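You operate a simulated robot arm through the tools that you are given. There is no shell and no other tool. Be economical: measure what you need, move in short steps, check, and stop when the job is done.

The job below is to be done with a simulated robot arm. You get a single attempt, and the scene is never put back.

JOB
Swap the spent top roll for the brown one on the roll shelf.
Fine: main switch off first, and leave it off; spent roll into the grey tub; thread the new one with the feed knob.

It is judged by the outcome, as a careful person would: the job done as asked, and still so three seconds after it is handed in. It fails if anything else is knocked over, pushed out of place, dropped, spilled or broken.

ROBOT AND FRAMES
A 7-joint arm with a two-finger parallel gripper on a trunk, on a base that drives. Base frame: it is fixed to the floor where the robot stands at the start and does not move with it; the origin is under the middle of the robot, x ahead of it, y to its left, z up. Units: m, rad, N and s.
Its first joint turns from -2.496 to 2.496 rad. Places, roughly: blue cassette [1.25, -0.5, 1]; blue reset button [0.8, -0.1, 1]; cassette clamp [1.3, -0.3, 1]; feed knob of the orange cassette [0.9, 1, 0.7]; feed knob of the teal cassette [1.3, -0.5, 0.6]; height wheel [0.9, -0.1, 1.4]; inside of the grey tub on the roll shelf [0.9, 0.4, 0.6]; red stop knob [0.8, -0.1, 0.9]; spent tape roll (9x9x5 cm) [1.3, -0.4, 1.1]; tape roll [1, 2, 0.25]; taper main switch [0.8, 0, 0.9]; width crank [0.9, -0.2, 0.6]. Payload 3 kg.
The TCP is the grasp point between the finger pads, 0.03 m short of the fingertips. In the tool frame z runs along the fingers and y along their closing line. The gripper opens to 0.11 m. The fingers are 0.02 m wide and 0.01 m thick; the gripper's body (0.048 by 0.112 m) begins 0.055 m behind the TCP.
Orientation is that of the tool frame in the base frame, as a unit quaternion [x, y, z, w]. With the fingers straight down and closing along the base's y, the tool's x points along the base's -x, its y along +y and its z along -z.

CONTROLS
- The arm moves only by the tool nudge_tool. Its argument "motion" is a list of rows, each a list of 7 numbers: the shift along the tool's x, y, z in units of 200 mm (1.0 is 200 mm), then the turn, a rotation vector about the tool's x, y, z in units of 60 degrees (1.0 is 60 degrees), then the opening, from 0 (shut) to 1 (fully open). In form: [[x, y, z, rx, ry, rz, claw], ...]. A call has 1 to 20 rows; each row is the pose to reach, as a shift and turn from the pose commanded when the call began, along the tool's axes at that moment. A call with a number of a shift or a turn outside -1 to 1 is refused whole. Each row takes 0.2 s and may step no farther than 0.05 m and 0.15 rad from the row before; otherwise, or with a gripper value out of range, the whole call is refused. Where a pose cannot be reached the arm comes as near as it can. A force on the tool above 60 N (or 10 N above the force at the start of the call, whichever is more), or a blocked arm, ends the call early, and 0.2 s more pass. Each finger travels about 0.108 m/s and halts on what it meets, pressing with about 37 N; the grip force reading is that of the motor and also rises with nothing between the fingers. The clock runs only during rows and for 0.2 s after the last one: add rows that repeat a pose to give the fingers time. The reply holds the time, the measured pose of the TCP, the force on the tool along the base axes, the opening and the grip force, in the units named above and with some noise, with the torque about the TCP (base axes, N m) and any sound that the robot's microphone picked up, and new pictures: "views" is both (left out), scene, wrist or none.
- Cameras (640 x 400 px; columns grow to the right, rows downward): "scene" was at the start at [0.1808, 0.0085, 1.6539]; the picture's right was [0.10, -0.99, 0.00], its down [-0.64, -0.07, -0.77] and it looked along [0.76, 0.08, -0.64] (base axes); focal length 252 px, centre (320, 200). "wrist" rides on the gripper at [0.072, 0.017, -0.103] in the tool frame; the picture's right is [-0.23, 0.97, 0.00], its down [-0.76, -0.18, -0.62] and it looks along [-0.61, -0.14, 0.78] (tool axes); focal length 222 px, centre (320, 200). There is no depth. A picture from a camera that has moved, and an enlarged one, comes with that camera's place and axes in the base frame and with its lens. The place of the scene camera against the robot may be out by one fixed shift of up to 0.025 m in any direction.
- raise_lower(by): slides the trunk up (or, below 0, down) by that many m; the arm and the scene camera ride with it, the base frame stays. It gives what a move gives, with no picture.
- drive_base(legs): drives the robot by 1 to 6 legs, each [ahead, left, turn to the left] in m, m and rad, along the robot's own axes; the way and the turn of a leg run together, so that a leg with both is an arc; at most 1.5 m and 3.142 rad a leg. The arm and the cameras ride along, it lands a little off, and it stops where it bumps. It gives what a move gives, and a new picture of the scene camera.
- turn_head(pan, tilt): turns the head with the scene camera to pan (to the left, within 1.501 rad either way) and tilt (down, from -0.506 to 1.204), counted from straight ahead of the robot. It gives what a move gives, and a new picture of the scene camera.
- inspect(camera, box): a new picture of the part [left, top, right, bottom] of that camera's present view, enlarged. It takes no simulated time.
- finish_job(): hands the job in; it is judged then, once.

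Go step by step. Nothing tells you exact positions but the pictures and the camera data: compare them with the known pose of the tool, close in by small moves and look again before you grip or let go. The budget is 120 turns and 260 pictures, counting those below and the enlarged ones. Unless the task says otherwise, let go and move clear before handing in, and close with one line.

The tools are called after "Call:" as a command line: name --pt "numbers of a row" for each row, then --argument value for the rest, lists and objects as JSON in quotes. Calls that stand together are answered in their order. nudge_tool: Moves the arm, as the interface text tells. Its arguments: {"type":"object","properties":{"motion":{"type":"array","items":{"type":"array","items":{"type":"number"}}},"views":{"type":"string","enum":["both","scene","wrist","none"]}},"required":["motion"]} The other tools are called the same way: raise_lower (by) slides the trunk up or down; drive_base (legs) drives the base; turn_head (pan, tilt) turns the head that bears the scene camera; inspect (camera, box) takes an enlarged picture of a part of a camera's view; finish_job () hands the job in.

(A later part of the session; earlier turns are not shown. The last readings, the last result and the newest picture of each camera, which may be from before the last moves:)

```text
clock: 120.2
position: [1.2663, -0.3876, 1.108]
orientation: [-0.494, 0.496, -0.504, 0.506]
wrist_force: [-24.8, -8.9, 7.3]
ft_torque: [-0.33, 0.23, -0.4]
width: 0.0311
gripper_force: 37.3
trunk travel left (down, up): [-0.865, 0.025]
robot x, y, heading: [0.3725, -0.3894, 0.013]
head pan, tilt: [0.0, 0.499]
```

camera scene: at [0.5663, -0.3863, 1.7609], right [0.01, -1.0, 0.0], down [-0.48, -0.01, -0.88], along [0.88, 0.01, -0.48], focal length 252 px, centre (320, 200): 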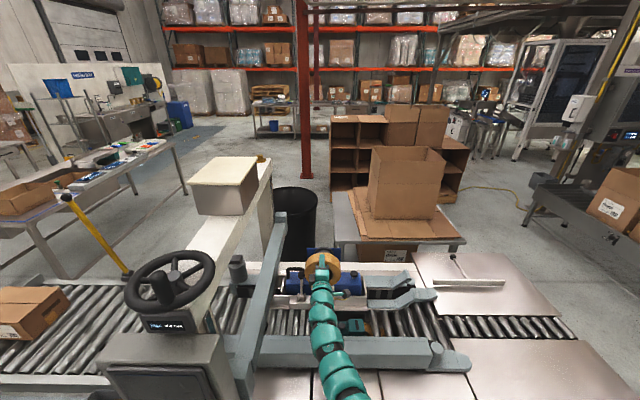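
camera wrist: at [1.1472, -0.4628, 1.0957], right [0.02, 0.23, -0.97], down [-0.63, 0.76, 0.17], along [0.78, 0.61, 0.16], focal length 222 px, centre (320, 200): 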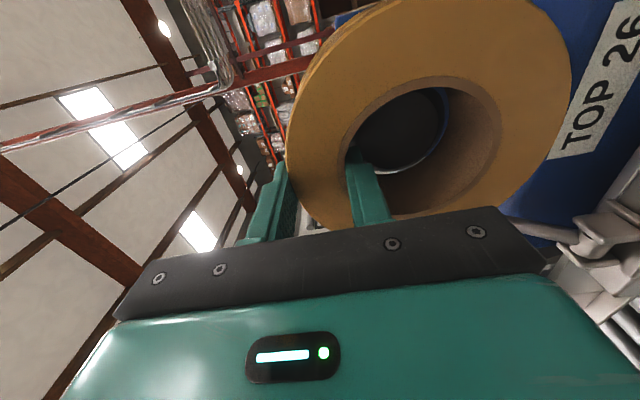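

Sideways the tool hardly moves, but there is still axial pressure that could hold it by friction. I relieve it more and repeat the test.

Call:
nudge_tool --pt "0.025 0 -0.05 0 0 0 0.1" --pt "0.025 0 -0.05 0 0 0 0.1" --views "none"

Call:
nudge_tool --pt "0.03 0 0 0 0 0 0.1" --pt "0.03 0 0 0 0 0 0.1" --views "none"

Call:
nudge_tool --pt "-0.06 0 0 0 0 0 0.1" --pt "-0.06 0 0 0 0 0 0.1" --views "none"

Call:
inspect --camera "wrist" --box '[280, 40, 520, 240]'

```text
clock: 120.8
position: [1.2592, -0.3865, 1.109]
orientation: [-0.496, 0.494, -0.502, 0.508]
wrist_force: [0.2, -1.7, 12.9]
ft_torque: [-0.26, -0.77, -0.09]
width: 0.0313
gripper_force: 36.6
trunk travel left (down, up): [-0.865, 0.025]
robot x, y, heading: [0.376, -0.3906, 0.009]
head pan, tilt: [0.0, 0.499]
```

```text
clock: 121.4
position: [1.2581, -0.3902, 1.108]
orientation: [-0.496, 0.493, -0.502, 0.508]
wrist_force: [2.1, 7.2, 15.5]
ft_torque: [0.04, -0.9, 0.35]
width: 0.0316
gripper_force: 36.9
trunk travel left (down, up): [-0.865, 0.025]
robot x, y, heading: [0.3741, -0.3866, 0.009]
head pan, tilt: [0.0, 0.499]
```

```text
clock: 122.0
position: [1.2588, -0.3853, 1.1088]
orientation: [-0.494, 0.495, -0.505, 0.506]
wrist_force: [-1.4, -12.3, 19.9]
ft_torque: [-0.48, -1.09, -0.62]
width: 0.0315
gripper_force: 36.9
trunk travel left (down, up): [-0.865, 0.025]
robot x, y, heading: [0.3723, -0.3856, 0.007]
head pan, tilt: [0.0, 0.499]
```

```text
2.00 times, centred on (400, 140) of wrist
camera zoom: at [1.1554, -0.4581, 1.0898], right [0.02, 0.23, -0.97], down [-0.63, 0.76, 0.17], along [0.78, 0.61, 0.16], focal length 444 px, centre (160, 320)
```

zoom: 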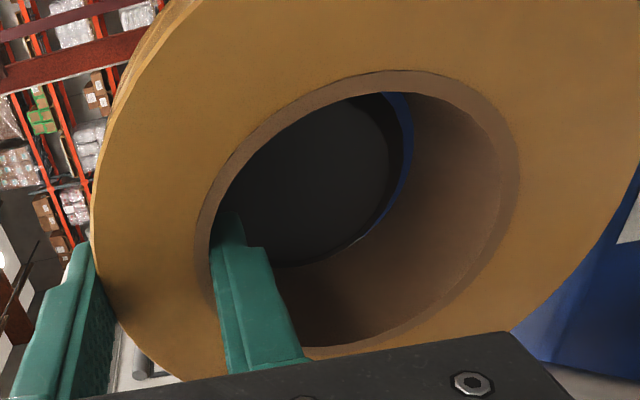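

Now it is clear: the core is just over the mandrel's nose but hanging too low (18–25 N upward load). I raise until that load is gone, centring y at −0.388.

Call:
nudge_tool --pt "0.03 -0.015 0 0 0 0 0.1" --pt "0.03 -0.015 0 0 0 0 0.1" --views "none"

Call:
nudge_tool --pt "0 -0.015 0 0 0 0 0.1" --pt "0 -0.015 0 0 0 0 0.1" --views "none"

Call:
nudge_tool --pt "0 -0.015 0 0 0 0 0.1" --pt "0 -0.015 0 0 0 0 0.1" --views "none"

Call:
inspect --camera "wrist" --box '[280, 40, 520, 240]'

```text
clock: 122.6
position: [1.2604, -0.386, 1.108]
orientation: [-0.497, 0.496, -0.501, 0.507]
wrist_force: [-5.1, -4.4, 8.9]
ft_torque: [-0.21, -0.53, -0.33]
width: 0.0315
gripper_force: 37.2
trunk travel left (down, up): [-0.865, 0.025]
robot x, y, heading: [0.3716, -0.3878, 0.012]
head pan, tilt: [0.0, 0.499]
```

```text
clock: 123.2
position: [1.2603, -0.3868, 1.1091]
orientation: [-0.498, 0.496, -0.5, 0.506]
wrist_force: [-0.2, 1.2, -5.0]
ft_torque: [-0.01, 0.14, -0.02]
width: 0.0311
gripper_force: 36.9
trunk travel left (down, up): [-0.865, 0.025]
robot x, y, heading: [0.3702, -0.3892, 0.015]
head pan, tilt: [0.0, 0.499]
```

```text
clock: 123.8
position: [1.2606, -0.3871, 1.1132]
orientation: [-0.496, 0.495, -0.502, 0.506]
wrist_force: [-0.1, -0.4, -5.3]
ft_torque: [0.01, 0.1, -0.01]
width: 0.0312
gripper_force: 37.2
trunk travel left (down, up): [-0.865, 0.025]
robot x, y, heading: [0.3749, -0.3866, 0.013]
head pan, tilt: [0.0, 0.499]
```

```text
2.00 times, centred on (400, 140) of wrist
camera zoom: at [1.1582, -0.4595, 1.0961], right [0.01, 0.23, -0.97], down [-0.63, 0.76, 0.17], along [0.78, 0.61, 0.16], focal length 444 px, centre (160, 320)
```

zoom: 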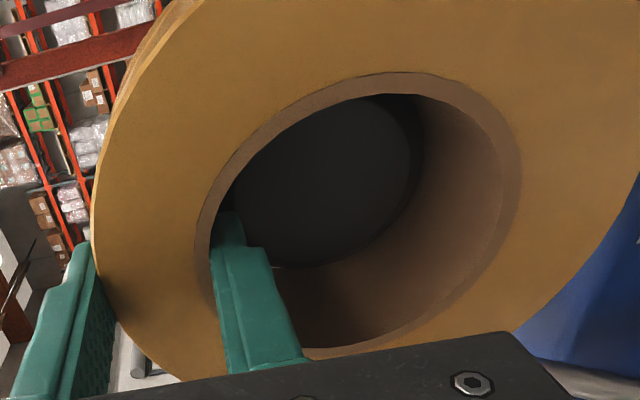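

The load is gone and the gap around the mandrel looks even. I advance again in small steps.

Call:
nudge_tool --pt "0 0 0.02 0 0 0 0.1" --pt "0 0 0.04 0 0 0 0.1" --pt "0 0 0.06 0 0 0 0.1" --pt "0 0 0.08 0 0 0 0.1" --pt "0 0 0.1 0 0 0 0.1" --views "none"

Call:
inspect --camera "wrist" --box '[280, 40, 520, 240]'

```text
clock: 125.0
position: [1.2735, -0.3871, 1.1163]
orientation: [-0.498, 0.495, -0.5, 0.507]
wrist_force: [-52.6, -4.1, -11.4]
ft_torque: [-0.08, 1.95, -0.5]
width: 0.0312
gripper_force: 37.7
trunk travel left (down, up): [-0.865, 0.025]
robot x, y, heading: [0.3748, -0.3863, 0.007]
head pan, tilt: [0.0, 0.499]
```

```text
2.00 times, centred on (400, 140) of wrist
camera zoom: at [1.171, -0.4594, 1.0977], right [0.01, 0.23, -0.97], down [-0.63, 0.76, 0.17], along [0.78, 0.61, 0.16], focal length 444 px, centre (160, 320)
```

zoom: 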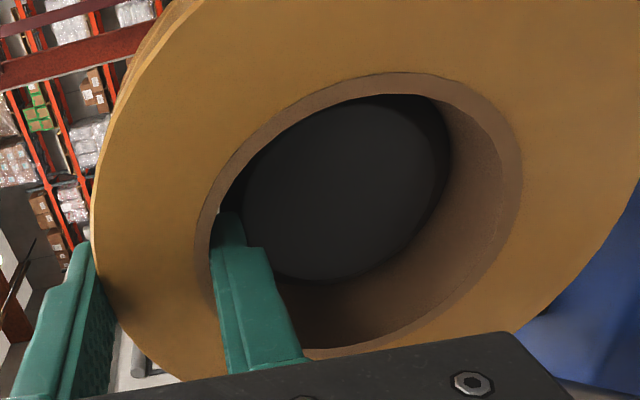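

The core is now over the mandrel by roughly 2 cm, and the inner fingertip is touching the mandrel's nose. I ease the pressure, open a few mm, slide the fingers 12 mm back (still inside, as a catch), and re-grip.

Call:
nudge_tool --pt "0 0.005 -0.03 0 0 0 0.1" --pt "0 0.005 -0.03 0 0 0 0.1" --views "none"

Call:
nudge_tool --pt "0 0 0 0 0 0 0.34" --pt "0 0 -0.03 0 0 0 0.34" --pt "0 0 -0.06 0 0 0 0.34" --views "wrist"

Call:
inspect --camera "scene" --box '[280, 220, 370, 290]'

```text
clock: 125.6
position: [1.2728, -0.3864, 1.115]
orientation: [-0.496, 0.494, -0.503, 0.507]
wrist_force: [-16.6, -0.1, -6.1]
ft_torque: [0.11, 0.71, -0.15]
width: 0.0312
gripper_force: 37.1
trunk travel left (down, up): [-0.865, 0.025]
robot x, y, heading: [0.3733, -0.3856, 0.013]
head pan, tilt: [0.0, 0.499]
```

```text
clock: 126.4
position: [1.2632, -0.387, 1.1132]
orientation: [-0.497, 0.496, -0.502, 0.506]
wrist_force: [-0.3, -0.3, -3.5]
ft_torque: [-0.07, 0.12, 0.0]
width: 0.0387
gripper_force: 1.8
trunk travel left (down, up): [-0.865, 0.025]
robot x, y, heading: [0.3761, -0.3887, 0.011]
head pan, tilt: [0.0, 0.499]
camera wrist: at [1.1608, -0.4598, 1.0949], right [0.01, 0.23, -0.97], down [-0.63, 0.76, 0.17], along [0.78, 0.61, 0.16], focal length 222 px, centre (320, 200)
```

wrist: 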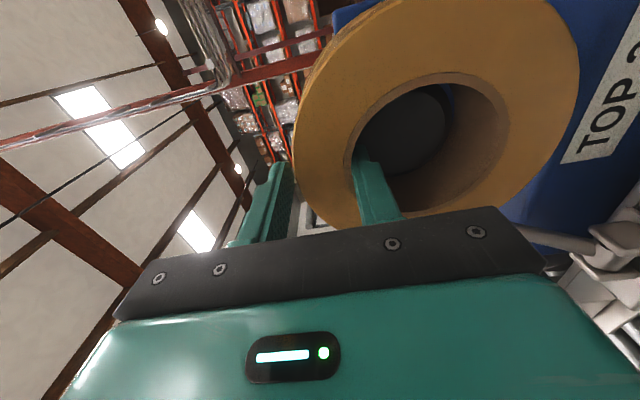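

```text
5.71 times, centred on (325, 255) of scene
camera zoom: at [0.5624, -0.3868, 1.7611], right [0.01, -1.0, 0.0], down [-0.48, -0.01, -0.88], along [0.88, 0.01, -0.48], focal length 1437 px, centre (291, -114)
```

zoom: 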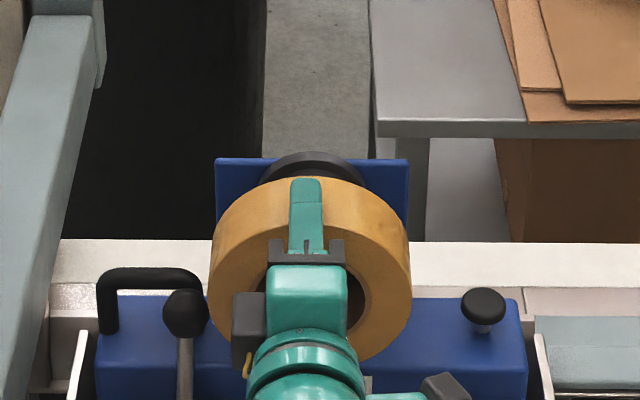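

The lower finger is still carrying the roll, so it was dragged back with the fingers. I'll re-grip, push on again to full contact, then open wide so the mandrel takes the weight while the finger stays inside as a catch.

Call:
nudge_tool --pt "0 0 0 0 0 0 0.1" --pt "0 0 0 0 0 0 0.1" --pt "0 0 0.02 0 0 0 0.1" --pt "0 0 0.04 0 0 0 0.1" --pt "0 0 0.06 0 0 0 0.1" --pt "0 0 0.08 0 0 0 0.1" --views "none"

Call:
inspect --camera "wrist" --box '[280, 40, 520, 240]'

```text
clock: 127.7
position: [1.2677, -0.3868, 1.1113]
orientation: [-0.499, 0.496, -0.5, 0.505]
wrist_force: [-34.0, -4.5, 7.6]
ft_torque: [-0.16, 0.67, -0.31]
width: 0.0318
gripper_force: 37.2
trunk travel left (down, up): [-0.865, 0.025]
robot x, y, heading: [0.367, -0.3852, 0.008]
head pan, tilt: [0.0, 0.499]
stopped in row 6: the force on the tool passed its limit at 66 N (the readings are from after the stop); the commanded pose is now the measured one
```

```text
2.00 times, centred on (400, 140) of wrist
camera zoom: at [1.1651, -0.4598, 1.0946], right [0.01, 0.23, -0.97], down [-0.63, 0.76, 0.17], along [0.78, 0.61, 0.15], focal length 444 px, centre (160, 320)
```

zoom: 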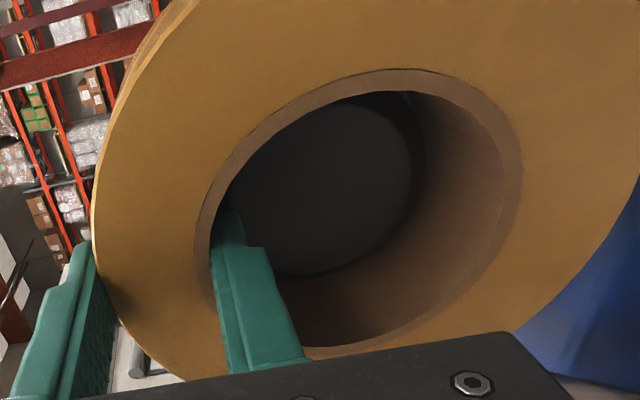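

Fit analysis shows the fingers are 3.5 cm deep in the core, leaving too little of it free for the mandrel. I'll take the roll back to its cradle and re-grip it shallower. First I withdraw.

Call:
nudge_tool --pt "0 -0.02 -0.1 0 0 0 0.1" --pt "0 -0.05 -0.3 0 0 0 0.1" --pt "0 -0.1 -0.4 0.015 0 0 0.1" --views "none"

Call:
drive_base --legs '[[-0.72, 0, -0.01], [0, 1.1, 0]]'

Call:
nudge_tool --pt "0 0 0 0 0 0 0.1" --views "none"

```text
clock: 128.5
position: [1.193, -0.3876, 1.1267]
orientation: [-0.496, 0.493, -0.502, 0.508]
wrist_force: [0.4, -0.4, -5.0]
ft_torque: [0.02, 0.1, -0.01]
width: 0.0317
gripper_force: 37.3
trunk travel left (down, up): [-0.865, 0.025]
robot x, y, heading: [0.3728, -0.3841, 0.011]
head pan, tilt: [0.0, 0.499]
```

```text
clock: 137.6
position: [0.4704, 0.6899, 1.1259]
orientation: [-0.495, 0.494, -0.504, 0.507]
wrist_force: [-0.6, 0.5, -4.5]
ft_torque: [0.03, 0.12, 0.01]
width: 0.0314
gripper_force: 36.9
trunk travel left (down, up): [-0.865, 0.025]
robot x, y, heading: [-0.3539, 0.6919, 0.005]
head pan, tilt: [0.0, 0.499]
camera scene: at [-0.163, 0.6946, 1.7613], right [0.01, -1.0, 0.0], down [-0.48, 0.0, -0.88], along [0.88, 0.01, -0.48], focal length 252 px, centre (320, 200)
```

scene: 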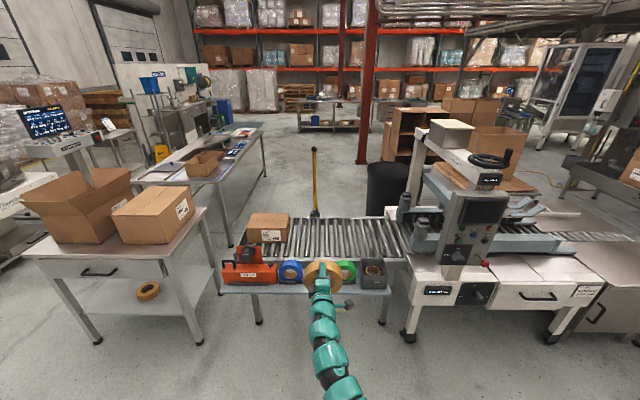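

```text
clock: 138.0
position: [0.4691, 0.6906, 1.1256]
orientation: [-0.495, 0.494, -0.504, 0.507]
wrist_force: [-0.2, -0.6, -4.1]
ft_torque: [0.04, 0.12, -0.03]
width: 0.0317
gripper_force: 37.5
trunk travel left (down, up): [-0.865, 0.025]
robot x, y, heading: [-0.3507, 0.6913, 0.005]
head pan, tilt: [0.0, 0.499]
```

Aligned roughly in front of the cradle. I drive ahead and lower to just above it, then compare.

Call:
drive_base --legs '[[0.44, 0.018, -0.005]]'

Call:
raise_lower --by -0.32

Call:
nudge_tool --pt "0 0 0 0 0 0 0.1" --views "wrist"

Call:
inspect --camera "scene" --box '[260, 220, 400, 320]'

```text
clock: 140.7
position: [0.9135, 0.7016, 1.1259]
orientation: [0.493, -0.496, 0.507, -0.504]
wrist_force: [-0.2, 0.3, -5.0]
ft_torque: [0.03, 0.14, 0.02]
width: 0.0317
gripper_force: 36.5
trunk travel left (down, up): [-0.865, 0.025]
robot x, y, heading: [0.0911, 0.7089, -0.006]
head pan, tilt: [0.0, 0.499]
camera scene: at [0.2807, 0.7112, 1.7612], right [0.0, -1.0, 0.0], down [-0.48, 0.0, -0.88], along [0.88, 0.0, -0.48], focal length 252 px, centre (320, 200)
```

scene: 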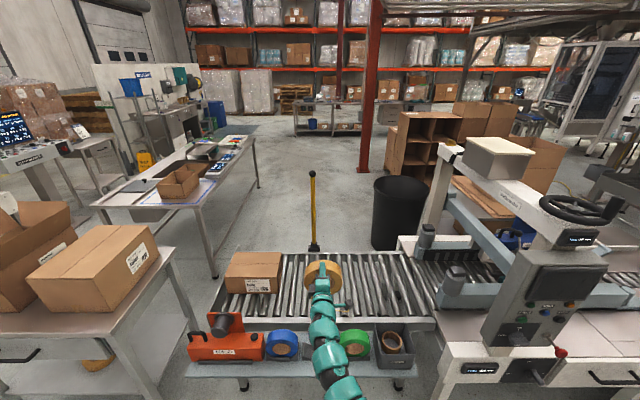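

```text
clock: 143.9
position: [0.9123, 0.7017, 0.8065]
orientation: [0.493, -0.496, 0.506, -0.505]
wrist_force: [0.5, 0.3, -4.6]
ft_torque: [0.03, 0.12, 0.0]
width: 0.0316
gripper_force: 36.3
trunk travel left (down, up): [-0.545, 0.345]
robot x, y, heading: [0.0912, 0.7111, -0.002]
head pan, tilt: [0.0, 0.499]
```

```text
clock: 144.3
position: [0.9124, 0.7019, 0.8054]
orientation: [0.493, -0.496, 0.506, -0.505]
wrist_force: [-0.5, 0.2, -4.3]
ft_torque: [0.03, 0.14, 0.0]
width: 0.0314
gripper_force: 36.9
trunk travel left (down, up): [-0.545, 0.345]
robot x, y, heading: [0.0933, 0.7123, -0.003]
head pan, tilt: [0.0, 0.499]
camera wrist: at [0.8089, 0.63, 0.7872], right [0.02, 0.23, -0.97], down [-0.62, 0.76, 0.17], along [0.78, 0.6, 0.16], focal length 222 px, centre (320, 200)
```

wrist: 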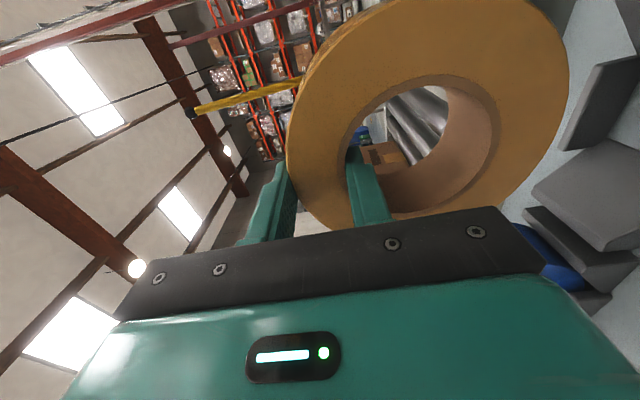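

```text
4.00 times, centred on (330, 270) of scene
camera zoom: at [0.2796, 0.7112, 1.4413], right [0.0, -1.0, 0.0], down [-0.48, 0.0, -0.88], along [0.88, 0.0, -0.48], focal length 1006 px, centre (280, -80)
```

zoom: 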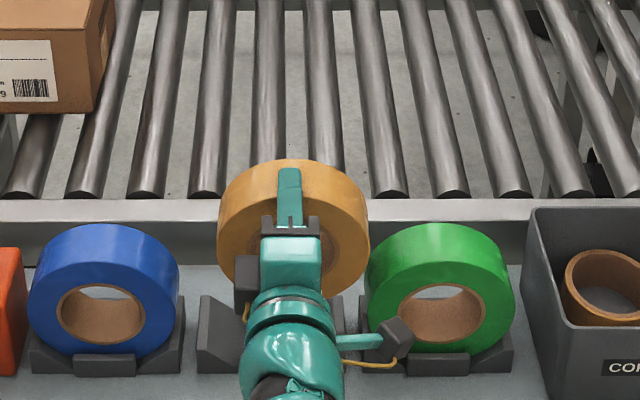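

The roll is about 8 mm right of the cradle's middle. I shift left and lower onto the cradle.

Call:
nudge_tool --pt "-0.04 0 0.01 0 0 0 0.1" --pt "-0.04 0 0.01 0 0 0 0.1" --views "none"

Call:
raise_lower --by -0.074

Call:
nudge_tool --pt "0 0.01 0 0 0 0 0.1" --pt "0 0.02 0 0 0 0 0.1" --views "wrist"

Call:
inspect --camera "scene" --box '[260, 220, 400, 320]'

```text
clock: 144.9
position: [0.9156, 0.7101, 0.8059]
orientation: [0.493, -0.497, 0.506, -0.504]
wrist_force: [-0.4, 0.0, -4.4]
ft_torque: [0.05, 0.13, -0.01]
width: 0.0317
gripper_force: 37.0
trunk travel left (down, up): [-0.545, 0.345]
robot x, y, heading: [0.0886, 0.7093, -0.002]
head pan, tilt: [0.0, 0.499]
```

```text
clock: 146.0
position: [0.9144, 0.7122, 0.7339]
orientation: [-0.492, 0.495, -0.506, 0.507]
wrist_force: [1.5, 5.6, 6.5]
ft_torque: [0.19, -0.13, 0.15]
width: 0.0315
gripper_force: 36.7
trunk travel left (down, up): [-0.471, 0.419]
robot x, y, heading: [0.0915, 0.7114, -0.004]
head pan, tilt: [0.0, 0.499]
```

```text
clock: 146.6
position: [0.9145, 0.7119, 0.7302]
orientation: [0.493, -0.495, 0.506, -0.505]
wrist_force: [1.4, 10.7, 15.2]
ft_torque: [0.43, -0.11, 0.16]
width: 0.0318
gripper_force: 37.2
trunk travel left (down, up): [-0.471, 0.419]
robot x, y, heading: [0.0927, 0.7077, -0.002]
head pan, tilt: [0.0, 0.499]
camera wrist: at [0.8109, 0.6392, 0.7111], right [0.03, 0.23, -0.97], down [-0.62, 0.76, 0.16], along [0.78, 0.6, 0.16], focal length 222 px, centre (320, 200)
```

wrist: 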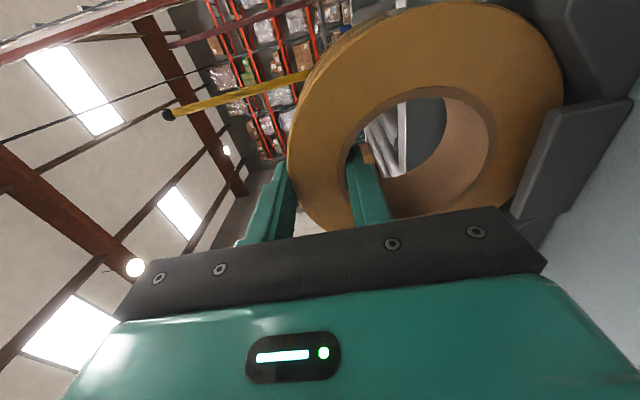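

```text
4.00 times, centred on (330, 270) of scene
camera zoom: at [0.2771, 0.7122, 1.3677], right [0.0, -1.0, 0.0], down [-0.48, 0.0, -0.88], along [0.88, 0.0, -0.48], focal length 1006 px, centre (280, -80)
```

zoom: 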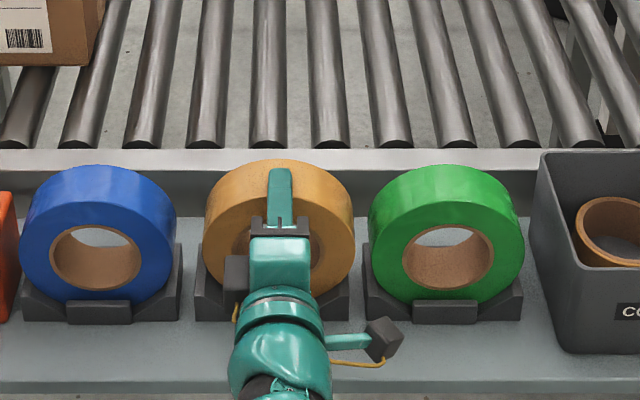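

It is seated in the cradle. I open, slide 20 mm back so only ~1.5 cm of finger remains inside, and grip again.

Call:
nudge_tool --pt "0 -0.01 0 0 0 0 0.5" --pt "0 -0.01 0 0 0 0 0.6" --pt "0 -0.01 -0.05 0 0 0 0.6" --pt "0 -0.01 -0.1 0 0 0 0.6" --views "none"

Call:
inspect --camera "wrist" --box '[240, 0, 560, 240]'

Call:
inspect --camera "scene" --box '[260, 220, 400, 320]'

```text
clock: 147.6
position: [0.895, 0.7081, 0.7298]
orientation: [0.494, -0.496, 0.505, -0.505]
wrist_force: [0.9, 0.5, 1.1]
ft_torque: [-0.02, -0.01, 0.0]
width: 0.066
gripper_force: 0.2
trunk travel left (down, up): [-0.471, 0.419]
robot x, y, heading: [0.0913, 0.7107, -0.001]
head pan, tilt: [0.0, 0.499]
```

```text
1.67 times, centred on (400, 120) of wrist
camera zoom: at [0.7915, 0.6369, 0.7111], right [0.02, 0.23, -0.97], down [-0.62, 0.77, 0.17], along [0.78, 0.6, 0.16], focal length 370 px, centre (187, 333)
```

zoom: 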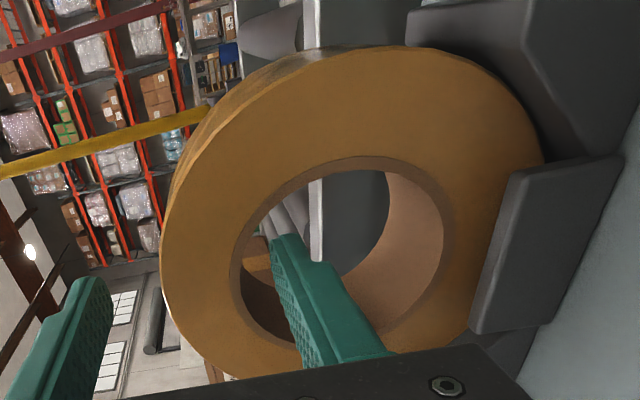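

```text
4.00 times, centred on (330, 270) of scene
camera zoom: at [0.2788, 0.7112, 1.3674], right [0.0, -1.0, 0.0], down [-0.48, 0.0, -0.88], along [0.88, 0.0, -0.48], focal length 1006 px, centre (280, -80)
```

zoom: 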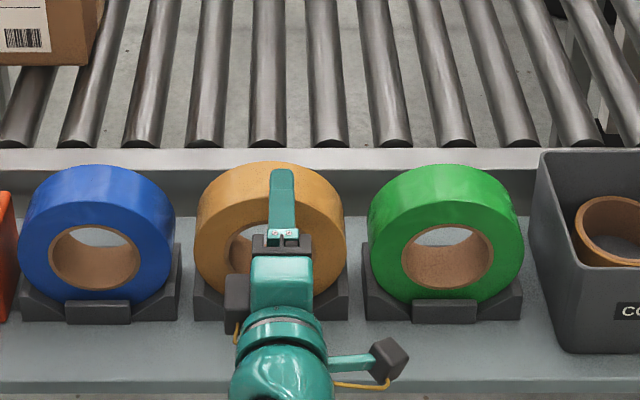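

Comparing scene and wrist views (correcting for perspective), the roll's centre is at y≈0.719, about 11 mm left of the fingers, and fingertips are only ~0.7 cm inside. I shift left 11 mm, go 7 mm deeper, and grip.

Call:
nudge_tool --pt "-0.055 0.015 0.0 0 0 0 0.6" --pt "-0.055 0.015 0.035 0 0 0 0.6" --pt "-0.055 0.015 0.035 0 0 0 0.3" --pt "-0.055 0.015 0.035 0 0 0 0.1" --pt "-0.055 0.015 0.035 0 0 0 0.1" --views "none"

Call:
inspect --camera "wrist" --box '[240, 0, 560, 240]'

Call:
inspect --camera "scene" --box '[260, 220, 400, 320]'

```text
clock: 148.8
position: [0.9033, 0.7201, 0.7265]
orientation: [0.493, -0.496, 0.507, -0.504]
wrist_force: [-0.2, 0.6, -0.1]
ft_torque: [0.07, 0.19, 0.05]
width: 0.0316
gripper_force: 36.5
trunk travel left (down, up): [-0.471, 0.419]
robot x, y, heading: [0.0899, 0.7137, 0.001]
head pan, tilt: [0.0, 0.499]
```

```text
1.67 times, centred on (400, 120) of wrist
camera zoom: at [0.7989, 0.6485, 0.7079], right [0.02, 0.23, -0.97], down [-0.62, 0.76, 0.17], along [0.78, 0.6, 0.16], focal length 370 px, centre (187, 333)
```

zoom: 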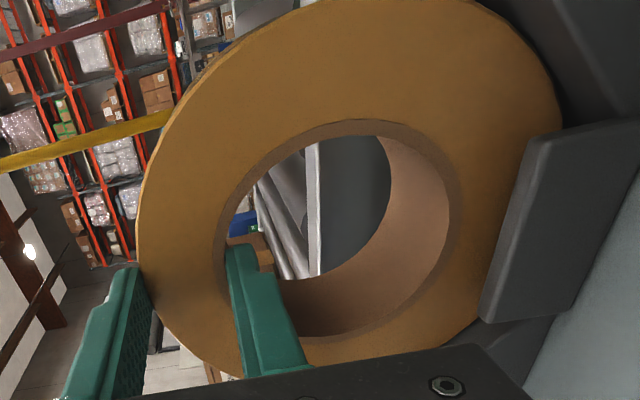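

```text
4.00 times, centred on (330, 270) of scene
camera zoom: at [0.2795, 0.7113, 1.3673], right [0.0, -1.0, 0.0], down [-0.48, 0.0, -0.88], along [0.88, 0.0, -0.48], focal length 1006 px, centre (280, -80)
```

zoom: 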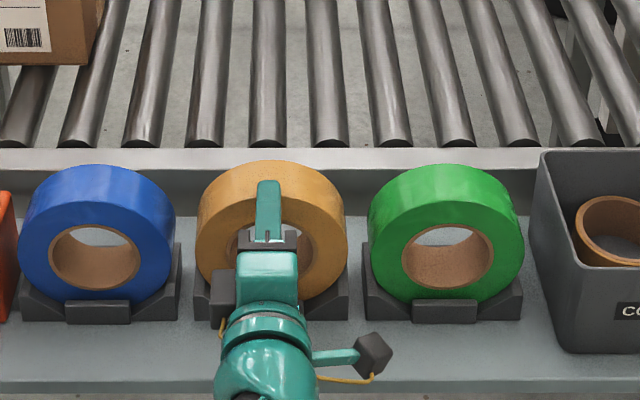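

A clean grip: forces near zero, centred within 2 mm, fingertips ~1.5 cm inside. I lift and check that it holds.

Call:
raise_lower --by 0.04

Call:
raise_lower --by 0.18

Call:
inspect --camera "wrist" --box '[240, 0, 560, 240]'

```text
clock: 149.7
position: [0.9035, 0.7196, 0.7654]
orientation: [0.493, -0.496, 0.506, -0.505]
wrist_force: [0.5, -0.1, -4.4]
ft_torque: [0.01, 0.2, -0.01]
width: 0.0317
gripper_force: 36.5
trunk travel left (down, up): [-0.511, 0.379]
robot x, y, heading: [0.0902, 0.7092, 0.001]
head pan, tilt: [0.0, 0.499]
```

```text
clock: 151.7
position: [0.9029, 0.7198, 0.9474]
orientation: [0.493, -0.497, 0.506, -0.504]
wrist_force: [0.4, -0.2, -5.1]
ft_torque: [0.02, 0.21, -0.01]
width: 0.0317
gripper_force: 36.8
trunk travel left (down, up): [-0.691, 0.199]
robot x, y, heading: [0.0905, 0.7084, -0.001]
head pan, tilt: [0.0, 0.499]
```

```text
1.67 times, centred on (400, 120) of wrist
camera zoom: at [0.7991, 0.6483, 0.9278], right [0.02, 0.23, -0.97], down [-0.62, 0.77, 0.17], along [0.78, 0.6, 0.16], focal length 370 px, centre (187, 333)
```

zoom: 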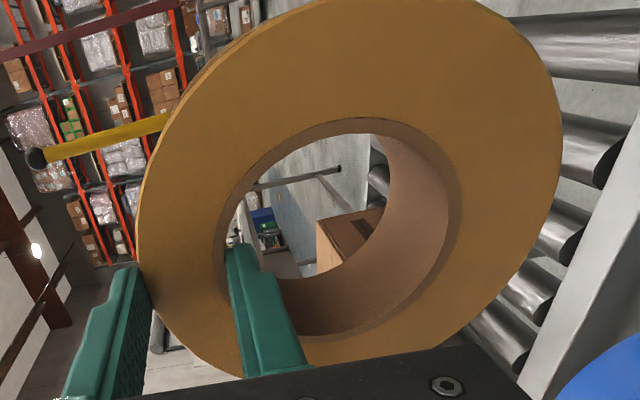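

Holding well (torque shows the roll's mass is where expected). I raise to mandrel height, then drive back, right, and in again.

Call:
raise_lower --by 0.19

Call:
drive_base --legs '[[-0.55, 0, 0], [0, -1.11, 0], [0.75, 0, 0]]'

Call:
nudge_tool --pt "0 0 0 0 0 0 0.1" --views "none"

Call:
inspect --camera "scene" --box '[280, 220, 370, 290]'

```text
clock: 153.7
position: [0.904, 0.7197, 1.1361]
orientation: [0.493, -0.496, 0.506, -0.504]
wrist_force: [0.1, 0.2, -5.1]
ft_torque: [0.01, 0.19, 0.01]
width: 0.0316
gripper_force: 36.9
trunk travel left (down, up): [-0.881, 0.009]
robot x, y, heading: [0.092, 0.7147, -0.005]
head pan, tilt: [0.0, 0.499]
```

```text
clock: 165.9
position: [1.1088, -0.359, 1.1366]
orientation: [-0.498, 0.491, -0.5, 0.51]
wrist_force: [0.8, -0.7, -5.5]
ft_torque: [0.0, 0.2, 0.0]
width: 0.031
gripper_force: 37.1
trunk travel left (down, up): [-0.881, 0.009]
robot x, y, heading: [0.2985, -0.3849, 0.023]
head pan, tilt: [0.0, 0.499]
camera scene: at [0.4858, -0.3817, 1.7772], right [0.02, -1.0, 0.0], down [-0.48, -0.01, -0.88], along [0.88, 0.02, -0.48], focal length 252 px, centre (320, 200)
```

scene: 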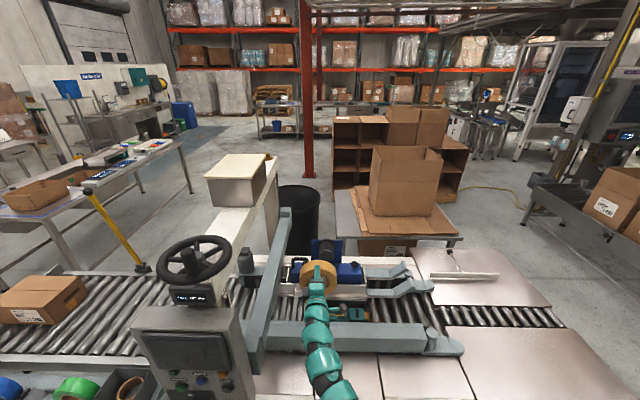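

```text
clock: 166.3
position: [1.1074, -0.359, 1.1357]
orientation: [-0.498, 0.491, -0.5, 0.511]
wrist_force: [0.3, 0.2, -5.3]
ft_torque: [0.03, 0.21, 0.03]
width: 0.0314
gripper_force: 36.4
trunk travel left (down, up): [-0.881, 0.009]
robot x, y, heading: [0.2976, -0.3869, 0.023]
head pan, tilt: [0.0, 0.499]
```

```text
5.71 times, centred on (325, 255) of scene
camera zoom: at [0.4852, -0.3817, 1.7773], right [0.02, -1.0, 0.0], down [-0.48, -0.01, -0.88], along [0.88, 0.02, -0.48], focal length 1437 px, centre (291, -114)
```

zoom: 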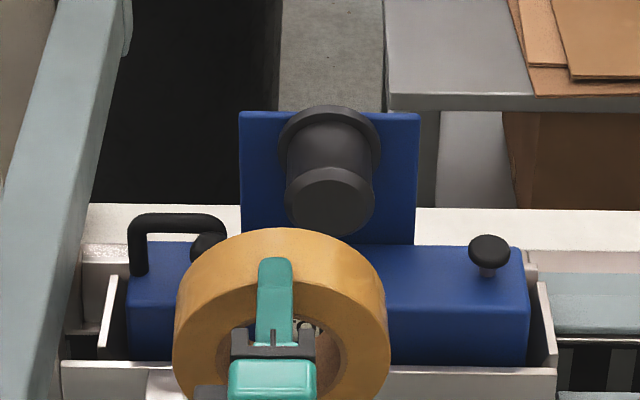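

Clear view of the bare mandrel: its front face centre computes to [1.304, -0.391, 1.06], confirming my figures. I correct heading and lateral offset while moving 5 cm closer.

Call:
drive_base --legs '[[0.05, -0.012, -0.023]]'

Call:
nudge_tool --pt "0 0.05 0 0 0 0 0.1" --pt "0 0.1 0 0 0 0 0.1" --views "none"

Call:
inspect --camera "scene" --box '[280, 220, 370, 290]'

```text
clock: 167.2
position: [1.1591, -0.3885, 1.1346]
orientation: [0.493, -0.497, 0.505, -0.505]
wrist_force: [0.8, -0.2, -5.2]
ft_torque: [0.04, 0.16, -0.03]
width: 0.0313
gripper_force: 36.7
trunk travel left (down, up): [-0.881, 0.009]
robot x, y, heading: [0.3463, -0.396, -0.003]
head pan, tilt: [0.0, 0.499]
camera scene: at [0.5381, -0.398, 1.7769], right [0.0, -1.0, 0.0], down [-0.48, 0.0, -0.88], along [0.88, 0.0, -0.48], focal length 252 px, centre (320, 200)
```

scene: 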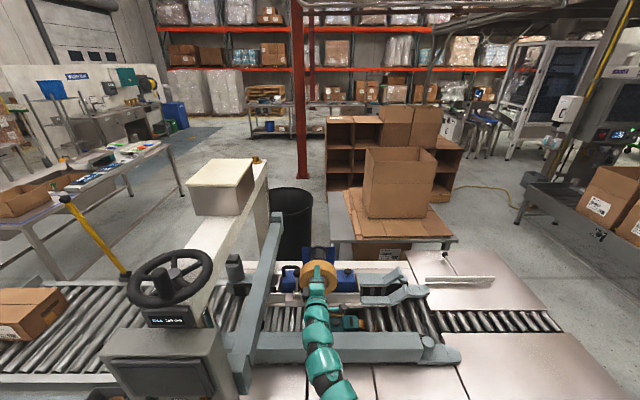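

```text
clock: 167.8
position: [1.1598, -0.388, 1.1165]
orientation: [0.493, -0.497, 0.505, -0.505]
wrist_force: [-0.5, -0.1, -4.6]
ft_torque: [0.02, 0.21, 0.04]
width: 0.0315
gripper_force: 37.4
trunk travel left (down, up): [-0.881, 0.009]
robot x, y, heading: [0.3485, -0.3996, -0.002]
head pan, tilt: [0.0, 0.499]
```

```text
5.71 times, centred on (325, 255) of scene
camera zoom: at [0.5353, -0.3973, 1.7772], right [0.0, -1.0, 0.0], down [-0.48, 0.0, -0.88], along [0.88, 0.0, -0.48], focal length 1437 px, centre (291, -114)
```

zoom: 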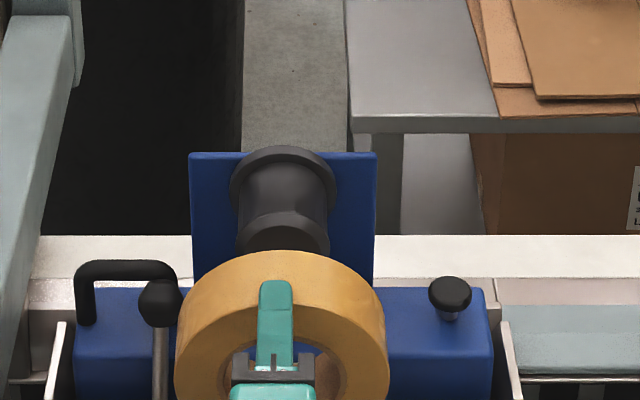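

Roll and mandrel are aligned in y within a millimetre. I settle to z≈1.113 and advance to just before contact.

Call:
nudge_tool --pt "0 0.0175 0.1 0 0 0 0.1" --pt "0 0.0175 0.22 0 0 0 0.1" --pt "0 0.0175 0.32 0 0 0 0.1" --views "none"

Call:
inspect --camera "scene" --box '[280, 220, 370, 290]'

Call:
inspect --camera "wrist" --box '[240, 0, 560, 240]'

```text
clock: 168.6
position: [1.2242, -0.3889, 1.1148]
orientation: [0.493, -0.497, 0.505, -0.505]
wrist_force: [0.3, -0.1, -4.5]
ft_torque: [0.03, 0.18, -0.02]
width: 0.0314
gripper_force: 37.1
trunk travel left (down, up): [-0.881, 0.009]
robot x, y, heading: [0.3485, -0.3967, 0.003]
head pan, tilt: [0.0, 0.499]
```

```text
5.71 times, centred on (325, 255) of scene
camera zoom: at [0.5363, -0.3969, 1.7771], right [0.0, -1.0, 0.0], down [-0.48, 0.0, -0.88], along [0.88, 0.0, -0.48], focal length 1437 px, centre (291, -114)
```

zoom: 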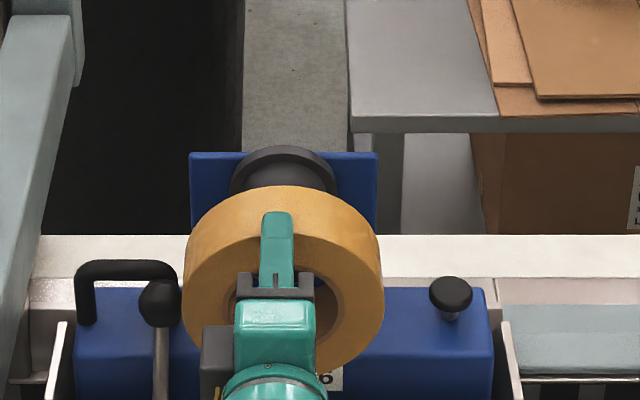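

```text
1.67 times, centred on (400, 120) of wrist
camera zoom: at [1.1211, -0.4597, 1.0956], right [0.02, 0.23, -0.97], down [-0.62, 0.76, 0.17], along [0.78, 0.6, 0.16], focal length 370 px, centre (187, 333)
```

zoom: 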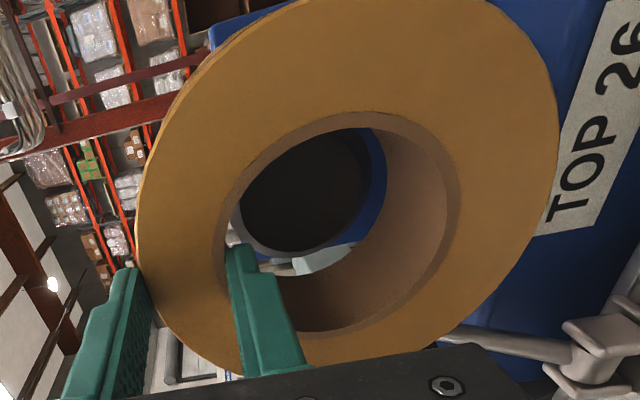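

Alignment still good. I advance in 4 mm steps over the mandrel's nose.

Call:
nudge_tool --pt "0 0.005 0.025 0 0 0 0.1" --pt "0 0.007 0.05 0 0 0 0.1" --pt "0 0.007 0.075 0 0 0 0.1" --pt "0 0.007 0.1 0 0 0 0.1" --pt "0 0.007 0.13 0 0 0 0.1" --views "none"

Call:
inspect --camera "wrist" --box '[240, 0, 560, 240]'

```text
clock: 169.8
position: [1.2483, -0.3887, 1.1123]
orientation: [0.494, -0.497, 0.505, -0.504]
wrist_force: [0.6, 0.4, -5.3]
ft_torque: [0.03, 0.22, 0.0]
width: 0.0312
gripper_force: 37.2
trunk travel left (down, up): [-0.881, 0.009]
robot x, y, heading: [0.343, -0.3977, -0.004]
head pan, tilt: [0.0, 0.499]
```

```text
1.67 times, centred on (400, 120) of wrist
camera zoom: at [1.1453, -0.4607, 1.0937], right [0.02, 0.23, -0.97], down [-0.62, 0.76, 0.17], along [0.78, 0.6, 0.16], focal length 370 px, centre (187, 333)
```

zoom: 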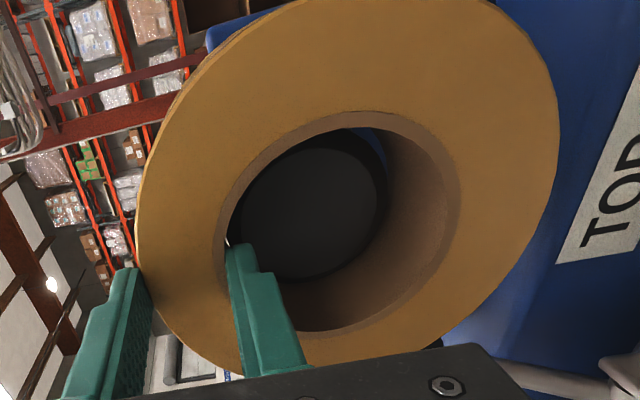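

No contact force and the nose is inside the core. I keep going.

Call:
nudge_tool --pt "0 0 0.02 0 0 0 0.1" --pt "0 0 0.04 0 0 0 0.1" --pt "0 0 0.06 0 0 0 0.1" --pt "0 0 0.08 0 0 0 0.1" --pt "0 0 0.1 0 0 0 0.1" --views "none"

Call:
inspect --camera "wrist" --box '[240, 0, 560, 240]'

```text
clock: 171.0
position: [1.2689, -0.3893, 1.1145]
orientation: [0.493, -0.496, 0.506, -0.505]
wrist_force: [-0.4, 0.1, -4.0]
ft_torque: [0.01, 0.17, 0.02]
width: 0.0315
gripper_force: 36.7
trunk travel left (down, up): [-0.881, 0.009]
robot x, y, heading: [0.3476, -0.3952, -0.001]
head pan, tilt: [0.0, 0.499]
```

```text
1.67 times, centred on (400, 120) of wrist
camera zoom: at [1.165, -0.4606, 1.0956], right [0.02, 0.23, -0.97], down [-0.62, 0.76, 0.17], along [0.78, 0.6, 0.16], focal length 370 px, centre (187, 333)
```

zoom: 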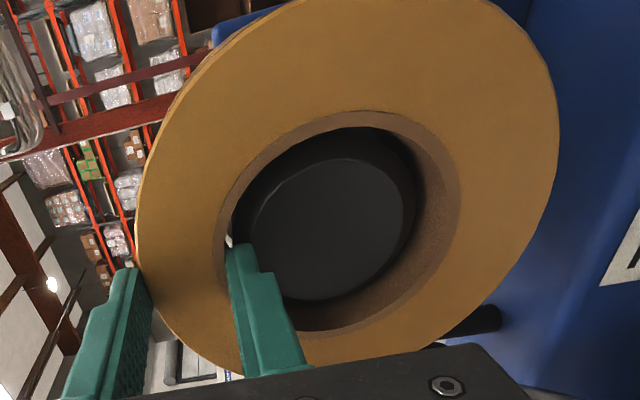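

It slides freely with no load. I continue until the fingertip meets the mandrel's face.

Call:
nudge_tool --pt "0 0 0.015 0 0 0 0.1" --pt "0 0 0.03 0 0 0 0.1" --pt "0 0 0.045 0 0 0 0.1" --pt "0 0 0.06 0 0 0 0.1" --views "none"

Call:
inspect --camera "wrist" --box '[240, 0, 560, 240]'

Call:
inspect --camera "scene" --box '[280, 220, 370, 290]'

```text
clock: 172.0
position: [1.2721, -0.3886, 1.1152]
orientation: [0.493, -0.496, 0.507, -0.504]
wrist_force: [-6.0, 0.0, 1.5]
ft_torque: [-0.03, 0.17, -0.03]
width: 0.0318
gripper_force: 36.7
out of reach, approached as far as the arm can: row 4
trunk travel left (down, up): [-0.881, 0.009]
robot x, y, heading: [0.3458, -0.3963, -0.006]
head pan, tilt: [0.0, 0.499]
```

```text
1.67 times, centred on (400, 120) of wrist
camera zoom: at [1.1693, -0.4602, 1.0968], right [0.02, 0.23, -0.97], down [-0.62, 0.76, 0.17], along [0.78, 0.6, 0.16], focal length 370 px, centre (187, 333)
```

zoom: 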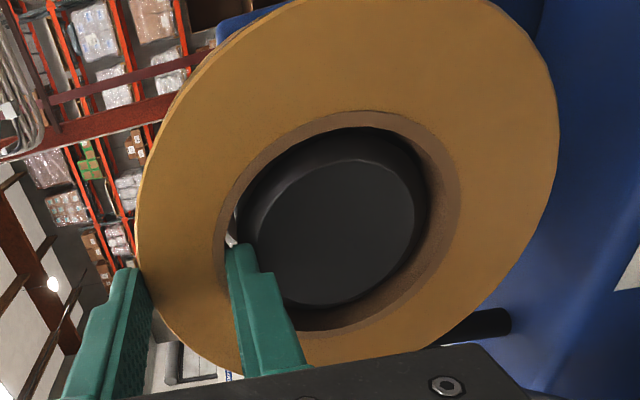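

```text
5.71 times, centred on (325, 255) of scene
camera zoom: at [0.5329, -0.3971, 1.7775], right [0.0, -1.0, 0.0], down [-0.48, 0.0, -0.88], along [0.88, 0.0, -0.48], focal length 1437 px, centre (291, -114)
```

zoom: 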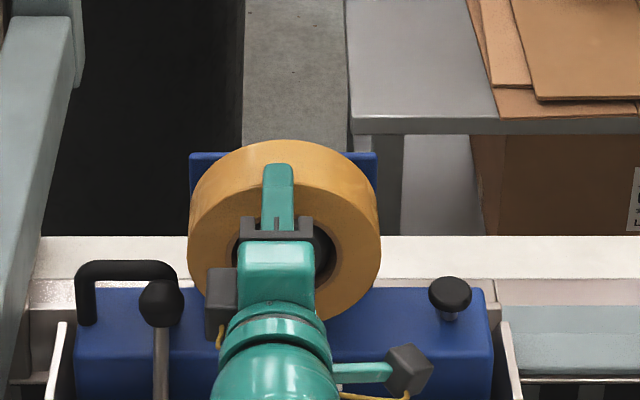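

The core is about 3.4 cm onto the mandrel. I now open the fingers, stay in place, and see whether the mandrel carries the roll.

Call:
nudge_tool --pt "0 0 -0.01 0 0 0 0.3" --pt "0 0 -0.01 0 0 0 0.5" --pt "0 0 -0.01 0 0 0 0.5" --views "none"

Call:
inspect --camera "wrist" --box '[240, 0, 560, 240]'

```text
clock: 172.8
position: [1.2696, -0.3885, 1.1191]
orientation: [0.49, -0.495, 0.509, -0.507]
wrist_force: [2.8, 1.6, 24.4]
ft_torque: [-0.02, -0.8, 0.03]
width: 0.0428
gripper_force: 0.1
trunk travel left (down, up): [-0.881, 0.009]
robot x, y, heading: [0.3457, -0.3982, 0.002]
head pan, tilt: [0.0, 0.499]
```

```text
1.67 times, centred on (400, 120) of wrist
camera zoom: at [1.1663, -0.4602, 1.0999], right [0.03, 0.23, -0.97], down [-0.62, 0.77, 0.16], along [0.78, 0.6, 0.17], focal length 370 px, centre (187, 333)
```

zoom: 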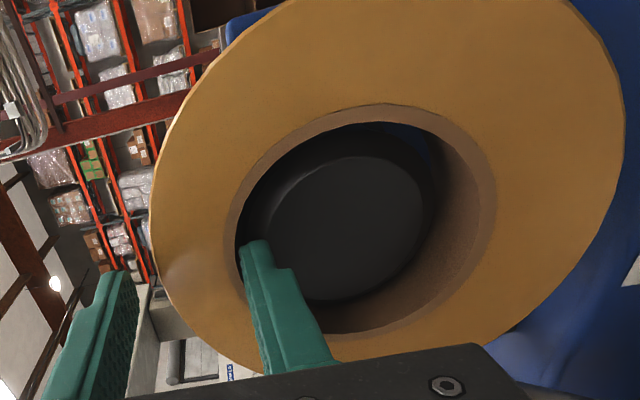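

The lower finger opened against the mandrel's nose, and the roll now rests on the mandrel. I narrow the opening slightly and draw the fingers straight out.

Call:
nudge_tool --pt "0 0 0 0 0 0 0.37" --pt "0 0 -0.03 0 0 0 0.37" --pt "0 0 -0.06 0 0 0 0.37" --views "none"

Call:
inspect --camera "wrist" --box '[240, 0, 560, 240]'

Call:
inspect --camera "scene" --box '[280, 220, 370, 290]'

```text
clock: 173.6
position: [1.2592, -0.3891, 1.1138]
orientation: [0.493, -0.496, 0.506, -0.505]
wrist_force: [-0.1, 0.1, -0.8]
ft_torque: [0.0, 0.03, -0.01]
width: 0.0412
gripper_force: 0.8
trunk travel left (down, up): [-0.881, 0.009]
robot x, y, heading: [0.3478, -0.3973, -0.0]
head pan, tilt: [0.0, 0.499]
```

```text
1.67 times, centred on (400, 120) of wrist
camera zoom: at [1.1554, -0.4612, 1.0955], right [0.02, 0.23, -0.97], down [-0.62, 0.77, 0.17], along [0.78, 0.6, 0.16], focal length 370 px, centre (187, 333)
```

zoom: 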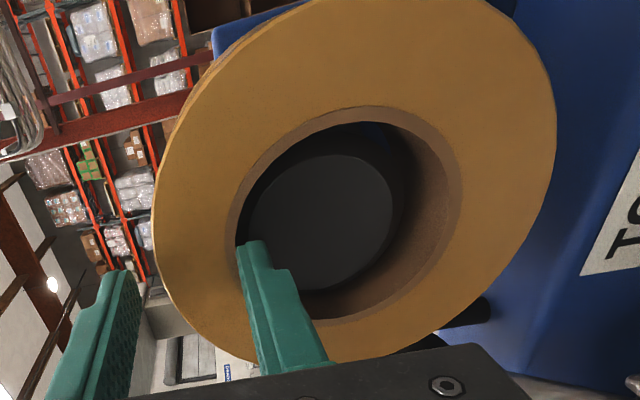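

```text
5.71 times, centred on (325, 255) of scene
camera zoom: at [0.5338, -0.3971, 1.7773], right [0.0, -1.0, 0.0], down [-0.48, 0.0, -0.88], along [0.88, 0.0, -0.48], focal length 1437 px, centre (291, -114)
```

zoom: 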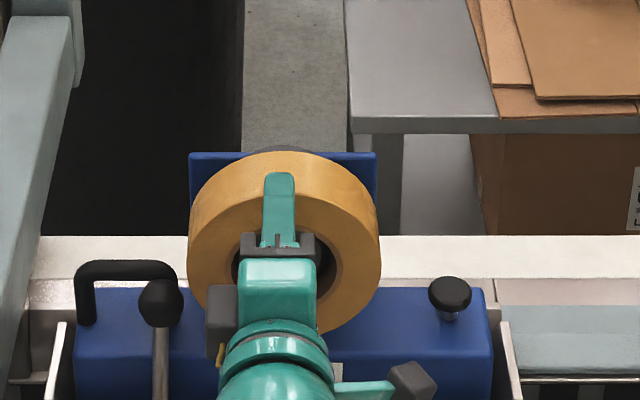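

The roll hangs on the mandrel by itself (no load on the tool). I draw the fingers fully out.

Call:
nudge_tool --pt "0 0 -0.03 0 0 0 0.4" --pt "0 0 -0.08 0 0 0 0.4" --pt "0 0 -0.2 0 0 0 0.5" --pt "0 0 -0.3 0 0 0 0.6" --views "none"

Call:
inspect --camera "wrist" --box '[240, 0, 560, 240]'

Call:
inspect --camera "scene" --box '[280, 220, 370, 290]'

```text
clock: 174.6
position: [1.1998, -0.3898, 1.1134]
orientation: [0.493, -0.496, 0.507, -0.504]
wrist_force: [0.0, 0.4, 0.0]
ft_torque: [-0.02, 0.0, -0.01]
width: 0.0658
gripper_force: 0.1
trunk travel left (down, up): [-0.881, 0.009]
robot x, y, heading: [0.3489, -0.3954, 0.002]
head pan, tilt: [0.0, 0.499]
```

```text
1.67 times, centred on (400, 120) of wrist
camera zoom: at [1.0959, -0.4607, 1.0947], right [0.02, 0.23, -0.97], down [-0.62, 0.76, 0.17], along [0.78, 0.6, 0.16], focal length 370 px, centre (187, 333)
```

zoom: 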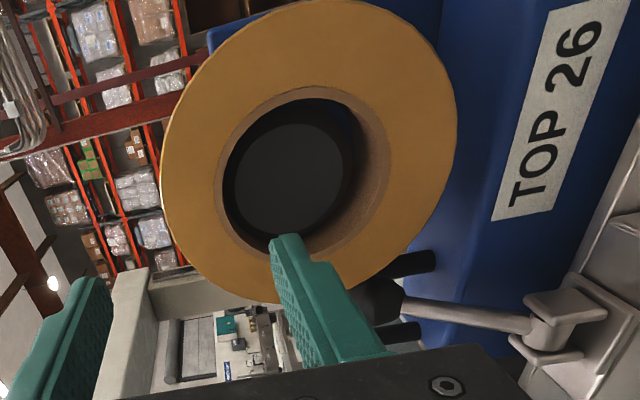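

```text
5.71 times, centred on (325, 255) of scene
camera zoom: at [0.5339, -0.3972, 1.7774], right [0.0, -1.0, 0.0], down [-0.48, 0.0, -0.88], along [0.88, 0.0, -0.48], focal length 1437 px, centre (291, -114)
```

zoom: 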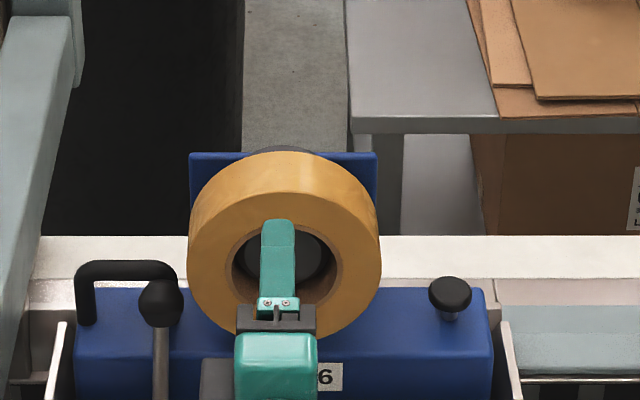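

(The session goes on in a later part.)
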